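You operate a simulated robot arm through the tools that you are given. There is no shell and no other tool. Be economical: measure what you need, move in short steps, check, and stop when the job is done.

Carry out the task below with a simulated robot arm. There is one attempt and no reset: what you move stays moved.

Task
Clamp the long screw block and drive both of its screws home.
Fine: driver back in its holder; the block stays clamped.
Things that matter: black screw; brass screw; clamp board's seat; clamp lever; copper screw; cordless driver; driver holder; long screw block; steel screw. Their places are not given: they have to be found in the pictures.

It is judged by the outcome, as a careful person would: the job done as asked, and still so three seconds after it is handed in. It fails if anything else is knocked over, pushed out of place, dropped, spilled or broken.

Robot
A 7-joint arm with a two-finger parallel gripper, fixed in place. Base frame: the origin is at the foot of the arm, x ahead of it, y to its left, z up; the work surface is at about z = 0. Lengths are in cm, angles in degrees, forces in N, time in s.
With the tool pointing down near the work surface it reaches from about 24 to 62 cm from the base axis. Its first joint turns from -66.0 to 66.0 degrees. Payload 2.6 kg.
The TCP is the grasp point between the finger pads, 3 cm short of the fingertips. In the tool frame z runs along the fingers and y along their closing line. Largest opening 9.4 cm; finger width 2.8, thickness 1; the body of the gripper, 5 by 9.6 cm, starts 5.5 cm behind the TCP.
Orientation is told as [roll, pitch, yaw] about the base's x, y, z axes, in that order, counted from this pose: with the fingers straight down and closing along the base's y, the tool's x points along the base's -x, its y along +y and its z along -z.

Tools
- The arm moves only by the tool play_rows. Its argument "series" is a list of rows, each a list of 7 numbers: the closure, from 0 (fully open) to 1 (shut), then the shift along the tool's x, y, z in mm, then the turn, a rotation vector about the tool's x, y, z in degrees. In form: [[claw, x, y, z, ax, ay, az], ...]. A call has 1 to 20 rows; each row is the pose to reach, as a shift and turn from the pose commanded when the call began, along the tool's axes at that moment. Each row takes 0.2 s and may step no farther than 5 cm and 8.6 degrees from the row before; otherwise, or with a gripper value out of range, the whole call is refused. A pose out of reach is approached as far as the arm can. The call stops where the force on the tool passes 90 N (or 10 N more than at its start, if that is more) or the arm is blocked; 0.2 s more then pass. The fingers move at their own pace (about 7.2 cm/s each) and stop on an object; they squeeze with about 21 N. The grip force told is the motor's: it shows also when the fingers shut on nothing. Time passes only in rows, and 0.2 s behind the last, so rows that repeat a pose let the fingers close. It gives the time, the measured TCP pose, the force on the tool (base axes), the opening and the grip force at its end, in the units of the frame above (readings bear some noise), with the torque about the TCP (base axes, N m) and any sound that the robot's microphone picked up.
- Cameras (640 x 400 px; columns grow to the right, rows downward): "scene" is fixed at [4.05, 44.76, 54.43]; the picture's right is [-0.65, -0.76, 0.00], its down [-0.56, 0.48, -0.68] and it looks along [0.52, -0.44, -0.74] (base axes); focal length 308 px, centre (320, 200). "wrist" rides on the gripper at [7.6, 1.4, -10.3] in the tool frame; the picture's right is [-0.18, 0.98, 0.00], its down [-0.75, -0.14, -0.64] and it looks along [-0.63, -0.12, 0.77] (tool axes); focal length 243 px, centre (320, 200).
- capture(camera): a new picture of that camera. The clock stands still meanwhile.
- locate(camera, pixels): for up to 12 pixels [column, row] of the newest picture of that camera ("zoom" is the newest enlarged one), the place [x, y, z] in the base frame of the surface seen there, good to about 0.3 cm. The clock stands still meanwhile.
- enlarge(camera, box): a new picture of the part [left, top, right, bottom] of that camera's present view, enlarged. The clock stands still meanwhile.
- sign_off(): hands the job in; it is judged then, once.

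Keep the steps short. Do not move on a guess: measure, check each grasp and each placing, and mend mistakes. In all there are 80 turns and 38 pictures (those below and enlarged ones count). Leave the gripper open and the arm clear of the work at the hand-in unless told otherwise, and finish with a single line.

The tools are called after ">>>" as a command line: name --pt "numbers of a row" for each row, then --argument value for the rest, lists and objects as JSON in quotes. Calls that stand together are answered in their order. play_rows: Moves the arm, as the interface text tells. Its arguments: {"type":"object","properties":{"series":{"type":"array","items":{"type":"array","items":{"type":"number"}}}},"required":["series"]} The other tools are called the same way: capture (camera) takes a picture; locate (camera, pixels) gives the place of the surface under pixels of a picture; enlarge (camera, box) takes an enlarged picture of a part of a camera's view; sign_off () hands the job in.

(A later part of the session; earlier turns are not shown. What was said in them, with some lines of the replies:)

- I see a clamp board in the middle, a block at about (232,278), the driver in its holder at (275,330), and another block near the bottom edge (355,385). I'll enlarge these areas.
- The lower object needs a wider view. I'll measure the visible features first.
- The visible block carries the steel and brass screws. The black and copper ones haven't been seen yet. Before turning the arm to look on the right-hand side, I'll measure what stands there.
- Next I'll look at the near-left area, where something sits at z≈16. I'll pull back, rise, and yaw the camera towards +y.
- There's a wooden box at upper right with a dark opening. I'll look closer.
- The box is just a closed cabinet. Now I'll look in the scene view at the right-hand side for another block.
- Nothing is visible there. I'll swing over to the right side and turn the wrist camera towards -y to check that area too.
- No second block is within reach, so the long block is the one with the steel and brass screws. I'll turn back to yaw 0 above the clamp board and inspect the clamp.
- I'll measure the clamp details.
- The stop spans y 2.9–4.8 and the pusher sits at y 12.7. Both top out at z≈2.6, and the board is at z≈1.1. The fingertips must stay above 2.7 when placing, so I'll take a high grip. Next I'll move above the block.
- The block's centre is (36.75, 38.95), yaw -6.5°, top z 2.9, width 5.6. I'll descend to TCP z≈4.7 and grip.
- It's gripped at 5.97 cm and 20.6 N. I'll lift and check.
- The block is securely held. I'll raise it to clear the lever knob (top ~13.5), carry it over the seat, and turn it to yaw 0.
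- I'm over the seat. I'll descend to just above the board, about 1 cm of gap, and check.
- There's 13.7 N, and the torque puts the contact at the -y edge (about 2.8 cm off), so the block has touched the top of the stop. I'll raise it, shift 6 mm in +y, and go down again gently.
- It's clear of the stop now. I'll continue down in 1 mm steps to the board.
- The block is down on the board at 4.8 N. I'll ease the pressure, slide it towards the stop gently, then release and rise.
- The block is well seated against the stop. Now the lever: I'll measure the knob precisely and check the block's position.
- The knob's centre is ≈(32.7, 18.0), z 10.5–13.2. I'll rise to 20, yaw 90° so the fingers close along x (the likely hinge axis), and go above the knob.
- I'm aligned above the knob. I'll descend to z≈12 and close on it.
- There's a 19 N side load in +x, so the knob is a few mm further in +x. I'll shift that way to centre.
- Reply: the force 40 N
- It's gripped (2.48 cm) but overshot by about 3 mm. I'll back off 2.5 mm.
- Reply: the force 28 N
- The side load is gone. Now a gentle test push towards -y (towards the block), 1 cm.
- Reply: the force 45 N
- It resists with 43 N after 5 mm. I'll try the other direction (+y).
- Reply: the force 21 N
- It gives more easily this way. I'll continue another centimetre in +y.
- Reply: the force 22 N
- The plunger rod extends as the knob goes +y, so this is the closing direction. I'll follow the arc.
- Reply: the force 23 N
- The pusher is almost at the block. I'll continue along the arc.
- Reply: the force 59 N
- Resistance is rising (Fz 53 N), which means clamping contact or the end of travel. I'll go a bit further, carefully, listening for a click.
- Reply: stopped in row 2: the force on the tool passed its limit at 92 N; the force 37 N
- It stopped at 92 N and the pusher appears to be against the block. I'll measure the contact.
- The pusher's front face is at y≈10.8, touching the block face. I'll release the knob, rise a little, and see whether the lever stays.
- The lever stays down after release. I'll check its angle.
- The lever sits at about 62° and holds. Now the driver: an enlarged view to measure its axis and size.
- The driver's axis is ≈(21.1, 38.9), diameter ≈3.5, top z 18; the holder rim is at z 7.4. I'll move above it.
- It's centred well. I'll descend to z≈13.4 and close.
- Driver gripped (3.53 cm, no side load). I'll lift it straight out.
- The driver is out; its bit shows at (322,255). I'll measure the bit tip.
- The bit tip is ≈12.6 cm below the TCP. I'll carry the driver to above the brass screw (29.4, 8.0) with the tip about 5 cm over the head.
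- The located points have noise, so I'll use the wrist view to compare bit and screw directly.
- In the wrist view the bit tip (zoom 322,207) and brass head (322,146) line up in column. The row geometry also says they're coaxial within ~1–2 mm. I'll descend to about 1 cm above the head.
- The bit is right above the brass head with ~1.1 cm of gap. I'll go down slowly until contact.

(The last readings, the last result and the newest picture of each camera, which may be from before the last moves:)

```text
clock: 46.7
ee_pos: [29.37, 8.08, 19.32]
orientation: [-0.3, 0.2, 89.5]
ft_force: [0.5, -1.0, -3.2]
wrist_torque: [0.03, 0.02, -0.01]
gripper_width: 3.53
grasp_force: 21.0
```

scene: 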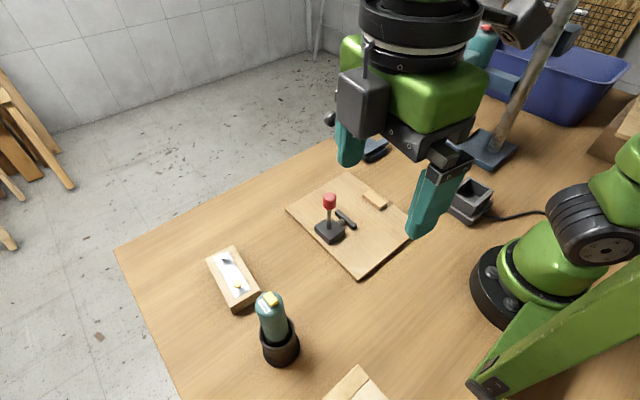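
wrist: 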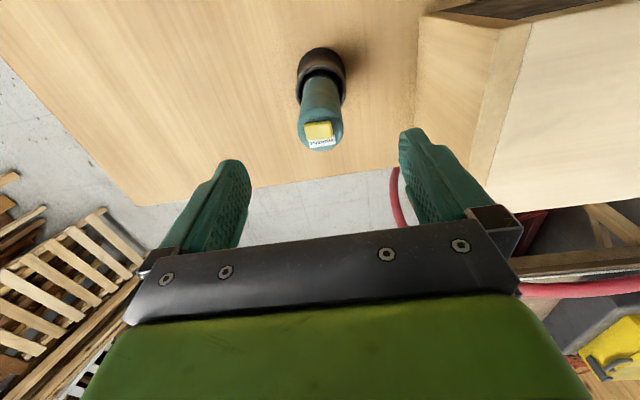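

>>> play_rows --pt "0.8 0 0 1 0 0 0" --pt "0.8 0 0 2 0 0 0" --pt "0.8 0 0 3 0 0 0" --pt "0.8 0 0 4 0 0 0"

```text
clock: 47.7
ee_pos: [29.29, 8.09, 18.79]
orientation: [-0.2, 0.1, 89.6]
ft_force: [0.3, 0.4, -3.2]
wrist_torque: [-0.01, 0.0, 0.01]
gripper_width: 3.53
grasp_force: 20.3
```

No contact yet; continuing.

>>> play_rows --pt "0.8 0 0 1 0 0 0" --pt "0.8 0 0 2 0 0 0" --pt "0.8 0 0 3 0 0 0" --pt "0.8 0 0 3 0 0 0"

```text
clock: 48.7
ee_pos: [29.37, 8.13, 18.51]
orientation: [-0.3, 0.1, 89.5]
ft_force: [0.1, 1.0, -1.0]
wrist_torque: [0.06, -0.05, -0.02]
gripper_width: 3.54
grasp_force: 20.7
```

The weight reading has dropped from -3.2 to -1.0, so contact is starting. I'll press on in small steps.

>>> play_rows --pt "0.8 0 0 0.7 0 0 0" --pt "0.8 0 0 1.4 0 0 0" --pt "0.8 0 0 2 0 0 0" --pt "0.8 0 0 2 0 0 0"

```text
clock: 49.7
ee_pos: [29.28, 8.06, 18.38]
orientation: [-0.3, 0.0, 89.5]
ft_force: [-0.4, -0.2, 0.4]
wrist_torque: [0.02, 0.13, 0.01]
gripper_width: 3.57
grasp_force: 20.4
```

>>> play_rows --pt "0.8 0 0 1 0 0 0" --pt "0.8 0 0 2 0 0 0" --pt "0.8 0 0 3 0 0 0" --pt "0.8 0 0 3 0 0 0"

```text
clock: 50.7
ee_pos: [29.37, 8.03, 18.06]
orientation: [-0.4, 0.0, 89.6]
ft_force: [0.7, 0.8, -0.1]
wrist_torque: [0.0, -0.12, 0.0]
gripper_width: 3.55
grasp_force: 21.0
```

It keeps moving down with ~3 N of contact: either the screw is sinking or the driver is slipping in the grip. I'll look.

>>> enlarge --camera "scene" --box '[330, 150, 400, 220]'

```text
5.71 times, centred on (365, 185) of scene
```

zoom: 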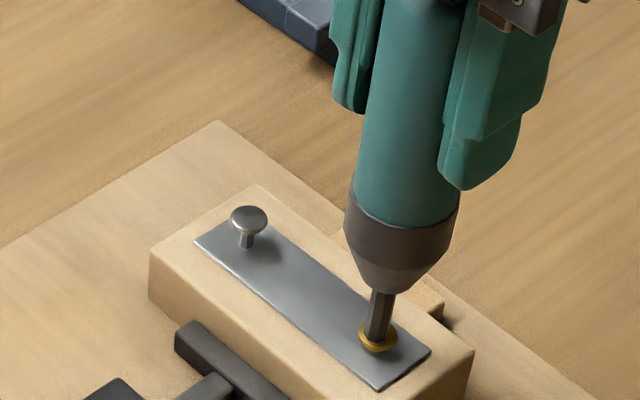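

The screw is going in under the running driver, and the head is nearly down. I'll continue until it resists.

>>> play_rows --pt "0.8 0 0 1 0 0 0" --pt "0.8 0 0 2 0 0 0" --pt "0.8 0 0 3 0 0 0" --pt "0.8 0 0 4 0 0 0" --pt "0.8 0 0 4 0 0 0"

```text
clock: 51.9
ee_pos: [29.16, 8.14, 17.79]
orientation: [-0.3, 0.2, 89.6]
ft_force: [-1.1, -0.6, 2.1]
wrist_torque: [-0.09, 0.07, -0.01]
gripper_width: 3.54
grasp_force: 21.1
```

>>> play_rows --pt "0.8 0 0 1 0 0 0" --pt "0.8 0 0 2 0 0 0" --pt "0.8 0 0 3 0 0 0" --pt "0.8 0 0 3 0 0 0" --pt "0.8 0 0 3 0 0 0"

```text
clock: 53.1
ee_pos: [29.31, 8.04, 17.45]
orientation: [-0.4, 0.1, 89.4]
ft_force: [-0.8, -2.2, 6.3]
wrist_torque: [-0.3, 0.09, -0.01]
gripper_width: 3.53
grasp_force: 21.2
```

>>> play_rows --pt "0.8 0 0 1 0 0 0" --pt "0.8 0 0 2 0 0 0" --pt "0.8 0 0 3 0 0 0" --pt "0.8 0 0 3 0 0 0" --pt "0.8 0 0 3 0 0 0"

>>> enlarge --camera "scene" --box '[330, 160, 400, 220]'

```text
clock: 54.3
ee_pos: [29.37, 8.21, 17.14]
orientation: [-0.4, 0.0, 89.6]
ft_force: [-0.3, 4.1, 13.9]
wrist_torque: [0.36, 0.12, 0.0]
gripper_width: 3.53
grasp_force: 21.4
```

```text
6.67 times, centred on (365, 190) of scene
```

zoom: 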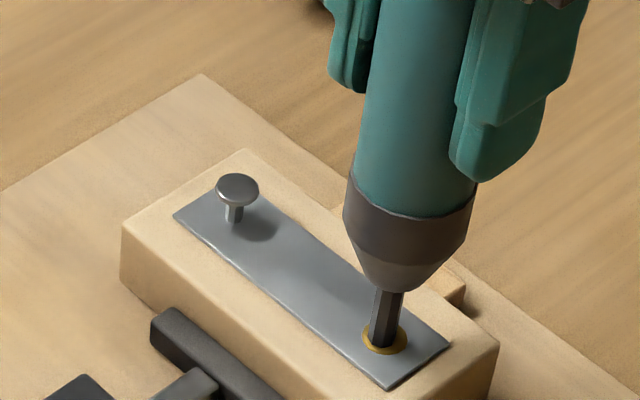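

The head looks flush on the plate and force is rising (≈17 N). I'll hold a bit more to be sure it's home.

>>> play_rows --pt "0.8 0 0 1 0 0 0" --pt "0.8 0 0 1.5 0 0 0" --pt "0.8 0 0 1.5 0 0 0" --pt "0.8 0 0 1.5 0 0 0" --pt "0.8 0 0 1.5 0 0 0"

```text
clock: 55.5
ee_pos: [29.26, 8.07, 16.92]
orientation: [-0.4, 0.0, 89.6]
ft_force: [1.5, -0.7, 16.5]
wrist_torque: [-0.2, -0.29, -0.04]
gripper_width: 3.55
grasp_force: 21.0
```

I'll raise the driver and inspect from the wrist.

>>> play_rows --pt "0.8 0 0 -10 0 0 0" --pt "0.8 0 0 -30 0 0 0" --pt "0.8 0 0 -55 0 0 0" --pt "0.8 0 0 -72 0 0 0" --pt "0.8 0 0 -72 0 0 0"

>>> enlarge --camera "wrist" --box '[240, 50, 400, 150]'

```text
clock: 56.7
ee_pos: [29.18, 8.05, 24.16]
orientation: [-0.3, 0.1, 89.5]
ft_force: [0.1, 0.3, -2.5]
wrist_torque: [-0.04, -0.03, 0.01]
gripper_width: 3.5
grasp_force: 21.1
```

```text
4.00 times, centred on (320, 100) of wrist
```

zoom: 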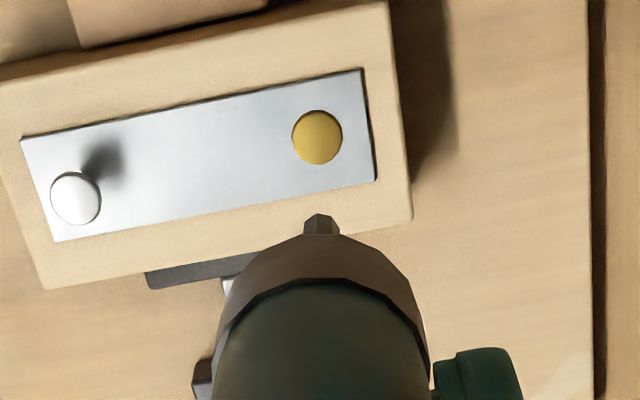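

Brass is flush and home. The driver slipped up ~5 mm in the grip, so I'll press less on the next one. Steel is at tool offset (-1, -69.5) mm, so I'll move over it.

>>> play_rows --pt "0.8 0 -23 0 0 0 0" --pt "0.8 -0.5 -46 0 0 0 0" --pt "0.8 -1 -69.5 0 0 0 0" --pt "0.8 -1 -69.5 20 0 0 0" --pt "0.8 -1 -69.5 30 0 0 0" --pt "0.8 -1 -69.5 30 0 0 0"

>>> enlarge --camera "wrist" --box '[240, 50, 400, 150]'

```text
clock: 58.1
ee_pos: [36.15, 8.07, 20.97]
orientation: [-0.2, 0.1, 89.6]
ft_force: [0.2, -0.1, -2.4]
wrist_torque: [0.0, 0.0, -0.01]
gripper_width: 3.53
grasp_force: 21.1
```

```text
4.00 times, centred on (320, 100) of wrist
```

zoom: 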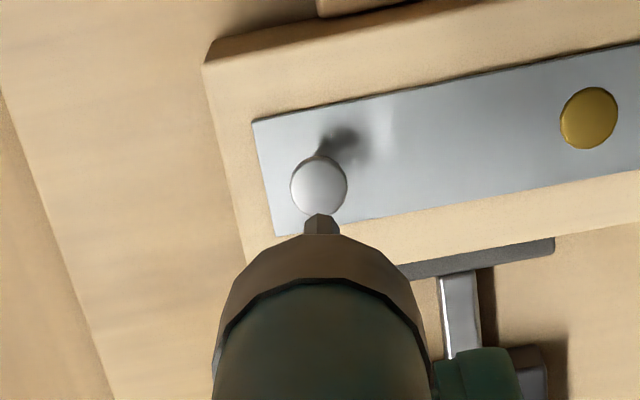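

Columns match (319 vs 320); the row analysis suggests shifting 1.5 mm towards +y. I'll do that and descend to near contact.

>>> play_rows --pt "0.8 -1.5 0 8 0 0 0" --pt "0.8 -1.5 0 16 0 0 0" --pt "0.8 -1.5 0 22 0 0 0" --pt "0.8 -1.5 0 25 0 0 0" --pt "0.8 -1.5 0 27 0 0 0" --pt "0.8 -1.5 0 27 0 0 0"

```text
clock: 59.5
ee_pos: [36.32, 8.44, 18.38]
orientation: [-0.4, 0.1, 89.5]
ft_force: [0.1, 0.6, -4.0]
wrist_torque: [0.02, 0.02, 0.01]
gripper_width: 3.51
grasp_force: 21.1
```

>>> play_rows --pt "0.8 0 0 1 0 0 0" --pt "0.8 0 0 2 0 0 0" --pt "0.8 0 0 3 0 0 0" --pt "0.8 0 0 4 0 0 0" --pt "0.8 0 0 4 0 0 0"

>>> enlarge --camera "scene" --box '[310, 150, 380, 220]'

```text
clock: 60.7
ee_pos: [36.19, 8.39, 17.9]
orientation: [-0.3, 0.0, 89.5]
ft_force: [-0.2, -0.1, -0.6]
wrist_torque: [-0.03, -0.02, 0.04]
gripper_width: 3.52
grasp_force: 21.4
```

```text
5.71 times, centred on (345, 185) of scene
```

zoom: 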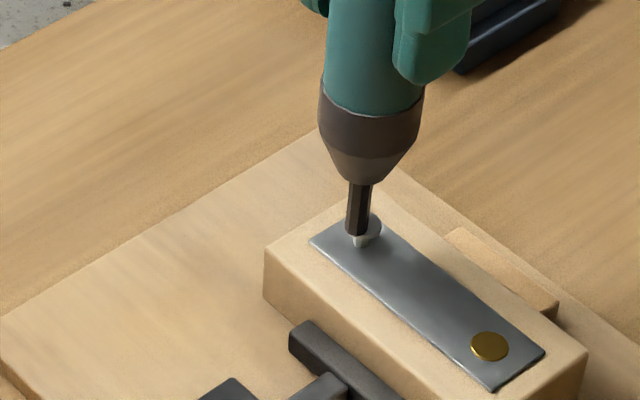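

The bit is off to the near (+y) side of the steel head, so my +y shift was wrong. I'll lift 8 mm, shift 4 mm back to -y, and check.

>>> play_rows --pt "0.8 0 0 -4 0 0 0" --pt "0.8 0 0 -9 0 0 0" --pt "0.8 2 0 -9 0 0 0" --pt "0.8 4 0 -9 0 0 0" --pt "0.8 4 0 -9 0 0 0"

>>> enlarge --camera "scene" --box '[310, 150, 380, 220]'

```text
clock: 61.9
ee_pos: [36.27, 7.89, 18.78]
orientation: [-0.2, 0.1, 89.5]
ft_force: [-0.1, -0.4, -3.9]
wrist_torque: [0.02, -0.02, 0.0]
gripper_width: 3.54
grasp_force: 21.2
```

```text
5.71 times, centred on (345, 185) of scene
```

zoom: 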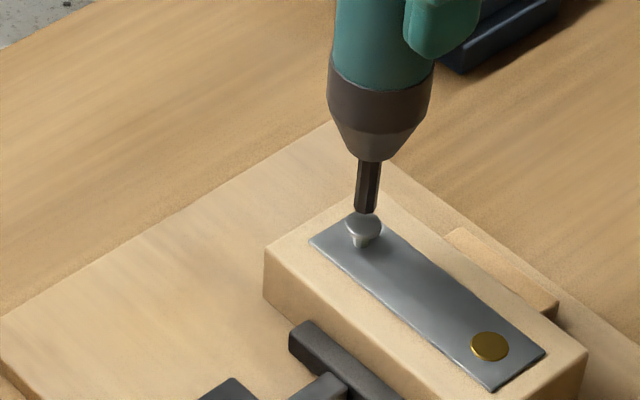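

Now the bit is over the head (bit col ~366 vs head 364). I'll trim 1 mm towards +y and descend gently.

>>> play_rows --pt "0.8 -1 0 2 0 0 0" --pt "0.8 -1 0 4 0 0 0" --pt "0.8 -1 0 6 0 0 0" --pt "0.8 -1 0 8 0 0 0" --pt "0.8 -1 0 9 0 0 0" --pt "0.8 -1 0 9 0 0 0"

```text
clock: 63.3
ee_pos: [36.38, 7.97, 18.06]
orientation: [-0.4, 0.0, 89.6]
ft_force: [0.6, 0.1, -3.6]
wrist_torque: [-0.01, -0.02, 0.01]
gripper_width: 3.51
grasp_force: 21.6
```

>>> play_rows --pt "0.8 0 0 1 0 0 0" --pt "0.8 0 0 2 0 0 0" --pt "0.8 0 0 3 0 0 0" --pt "0.8 0 0 4 0 0 0" --pt "0.8 0 0 4 0 0 0"

```text
clock: 64.5
ee_pos: [36.24, 8.0, 17.6]
orientation: [-0.3, 0.1, 89.6]
ft_force: [-2.4, -0.4, 3.3]
wrist_torque: [-0.09, 0.2, -0.04]
gripper_width: 3.55
grasp_force: 20.7
```

Contact (~7 N). I'll press slowly with dwell time so the screw can turn in without slipping the driver.

>>> play_rows --pt "0.8 0 0 0.5 0 0 0" --pt "0.8 0 0 1 0 0 0" --pt "0.8 0 0 1.5 0 0 0" --pt "0.8 0 0 2 0 0 0" --pt "0.8 0 0 2.5 0 0 0" --pt "0.8 0 0 3 0 0 0" --pt "0.8 0 0 3 0 0 0" --pt "0.8 0 0 3 0 0 0"

```text
clock: 66.3
ee_pos: [36.27, 7.95, 17.3]
orientation: [-0.3, 0.1, 89.6]
ft_force: [-1.4, -0.7, -0.4]
wrist_torque: [-0.11, 0.07, -0.01]
gripper_width: 3.53
grasp_force: 21.1
```

The force fell while descending, so the screw is advancing. Continuing.

>>> play_rows --pt "0.8 0 0 0.7 0 0 0" --pt "0.8 0 0 1.4 0 0 0" --pt "0.8 0 0 2.1 0 0 0" --pt "0.8 0 0 2.8 0 0 0" --pt "0.8 0 0 3.5 0 0 0" --pt "0.8 0 0 4 0 0 0" --pt "0.8 0 0 4 0 0 0" --pt "0.8 0 0 4 0 0 0"

```text
clock: 68.1
ee_pos: [36.22, 8.01, 16.82]
orientation: [-0.2, 0.1, 89.6]
ft_force: [0.5, -0.8, 1.5]
wrist_torque: [-0.02, 0.06, -0.02]
gripper_width: 3.52
grasp_force: 21.0
```

>>> play_rows --pt "0.8 0 0 0.7 0 0 0" --pt "0.8 0 0 1.4 0 0 0" --pt "0.8 0 0 2 0 0 0" --pt "0.8 0 0 2 0 0 0" --pt "0.8 0 0 2 0 0 0" --pt "0.8 0 0 2 0 0 0"

```text
clock: 69.5
ee_pos: [36.3, 7.99, 16.77]
orientation: [-0.4, 0.0, 89.6]
ft_force: [-1.3, 2.0, 15.7]
wrist_torque: [0.34, 0.17, 0.03]
gripper_width: 3.55
grasp_force: 21.0
```

Force rose sharply to ~19 N at the expected seating depth. I'll dwell there to see if it still advances.

>>> play_rows --pt "0.8 0 0 0 0 0 0" --pt "0.8 0 0 0 0 0 0" --pt "0.8 0 0 0 0 0 0" --pt "0.8 0 0 0 0 0 0" --pt "0.8 0 0 0 0 0 0" --pt "0.8 0 0 0 0 0 0"

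```text
clock: 70.9
ee_pos: [36.3, 7.94, 16.81]
orientation: [-0.4, 0.1, 89.6]
ft_force: [0.8, 1.8, 14.6]
wrist_torque: [0.28, -0.08, 0.0]
gripper_width: 3.53
grasp_force: 21.4
```

It's steady, so seated. One last small press with a dwell for certainty, then lift clear.

>>> play_rows --pt "0.8 0 0 0.5 0 0 0" --pt "0.8 0 0 1 0 0 0" --pt "0.8 0 0 1 0 0 0" --pt "0.8 0 0 1 0 0 0" --pt "0.8 0 0 1 0 0 0"

```text
clock: 72.1
ee_pos: [36.3, 7.95, 16.75]
orientation: [-0.4, 0.0, 89.5]
ft_force: [2.6, -2.4, 14.9]
wrist_torque: [-0.25, -0.26, -0.02]
gripper_width: 3.56
grasp_force: 20.9
```

Same force at the slip limit, so the steel screw is home. I'll lift clear and try for a picture.

>>> play_rows --pt "0.8 0 0 -10 0 0 0" --pt "0.8 0 0 -30 0 0 0" --pt "0.8 0 0 -55 0 0 0" --pt "0.8 0 0 -80 0 0 0" --pt "0.8 0 0 -92 0 0 0" --pt "0.8 0 0 -92 0 0 0"

>>> capture --camera "wrist"

```text
clock: 73.5
ee_pos: [36.19, 7.97, 25.79]
orientation: [-0.3, 0.1, 89.5]
ft_force: [0.4, -0.9, -3.0]
wrist_torque: [0.02, -0.01, 0.02]
gripper_width: 3.54
grasp_force: 20.9
```

```text
refused: no pictures are left
```

No pictures are left, so I'll rely on the pose bookkeeping. Summed commands put me at (+308, -153.5, -121.5) mm in the tool frame from the pick pose, which agrees with the readings. I'll return above the holder.

>>> play_rows --pt "0.8 -38 19 0 0 0 0" --pt "0.8 -77 38 0 0 0 0" --pt "0.8 -116 58 0 0 0 0" --pt "0.8 -154 77 0 0 0 0" --pt "0.8 -192 96 0 0 0 0" --pt "0.8 -231 115 0 0 0 0" --pt "0.8 -270 134 0 0 0 0" --pt "0.8 -308 153.5 0 0 0 0" --pt "0.8 -308 153.5 0 0 0 0" --pt "0.8 -308 153.5 0 0 0 0"

```text
clock: 75.7
ee_pos: [21.07, 38.78, 25.83]
orientation: [-0.2, 0.0, 89.5]
ft_force: [0.2, 1.2, -2.6]
wrist_torque: [-0.02, 0.0, -0.03]
gripper_width: 3.53
grasp_force: 21.5
```

This matches the lift-out pose (21.2, 38.8). I'll lower in steps, watching force.

>>> play_rows --pt "0.8 0 0 20 0 0 0" --pt "0.8 0 0 40 0 0 0" --pt "0.8 0 0 55 0 0 0" --pt "0.8 0 0 70 0 0 0" --pt "0.8 0 0 85 0 0 0" --pt "0.8 0 0 100 0 0 0" --pt "0.8 0 0 112 0 0 0" --pt "0.8 0 0 112 0 0 0"

```text
clock: 77.5
ee_pos: [21.14, 38.9, 14.52]
orientation: [-0.4, 0.2, 89.5]
ft_force: [0.4, 0.0, -2.6]
wrist_torque: [0.02, 0.03, 0.01]
gripper_width: 3.56
grasp_force: 21.4
```

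No contact, and it's going in freely. Continuing in small steps.

>>> play_rows --pt "0.8 0 0 4 0 0 0" --pt "0.8 0 0 8 0 0 0" --pt "0.8 0 0 10 0 0 0" --pt "0.8 0 0 11 0 0 0" --pt "0.8 0 0 12 0 0 0" --pt "0.8 0 0 12 0 0 0"

```text
clock: 78.9
ee_pos: [21.14, 38.81, 13.15]
orientation: [-0.3, 0.0, 89.7]
ft_force: [-0.1, -0.6, -2.9]
wrist_torque: [-0.01, -0.04, -0.02]
gripper_width: 3.53
grasp_force: 21.0
```

>>> play_rows --pt "0.8 0 0 1 0 0 0" --pt "0.8 0 0 2 0 0 0" --pt "0.8 0 0 3 0 0 0" --pt "0.8 0 0 3 0 0 0"

```text
clock: 79.9
ee_pos: [21.09, 38.88, 13.01]
orientation: [-0.2, 0.1, 89.6]
ft_force: [0.2, -2.7, 4.2]
wrist_torque: [-0.33, 0.11, -0.02]
gripper_width: 3.54
grasp_force: 20.3
```

It made contact at z≈13.0, matching the ~6 mm of slip, so the driver rests in the holder. I'll open and rise straight up.

>>> play_rows --pt "0.6 0 0 0 0 0 0" --pt "0.4 0 0 0 0 0 0" --pt "0.2 0 0 0 0 0 0" --pt "0 0 0 0 0 0 0" --pt "0 0 0 0 0 0 0" --pt "0 0 0 -20 0 0 0" --pt "0 0 0 -50 0 0 0" --pt "0 0 0 -90 0 0 0" --pt "0 0 0 -130 0 0 0" --pt "0 0 0 -160 0 0 0"

```text
clock: 82.1
ee_pos: [21.13, 38.82, 28.99]
orientation: [-0.3, 0.0, 89.5]
ft_force: [0.2, -0.2, -0.3]
wrist_torque: [0.01, 0.03, -0.01]
gripper_width: 9.39
grasp_force: 0.1
```

The arm is clear with the gripper open. The final tip heights at seating agree for both screws (≈4.75 cm). Handing in.

>>> sign_off

```text
The job is handed in.
```

The long block is clamped and both screws are driven home, with brass confirmed in a picture; steel (by force and depth) and the driver's return to its holder (by contact) were not pictured because none were left.
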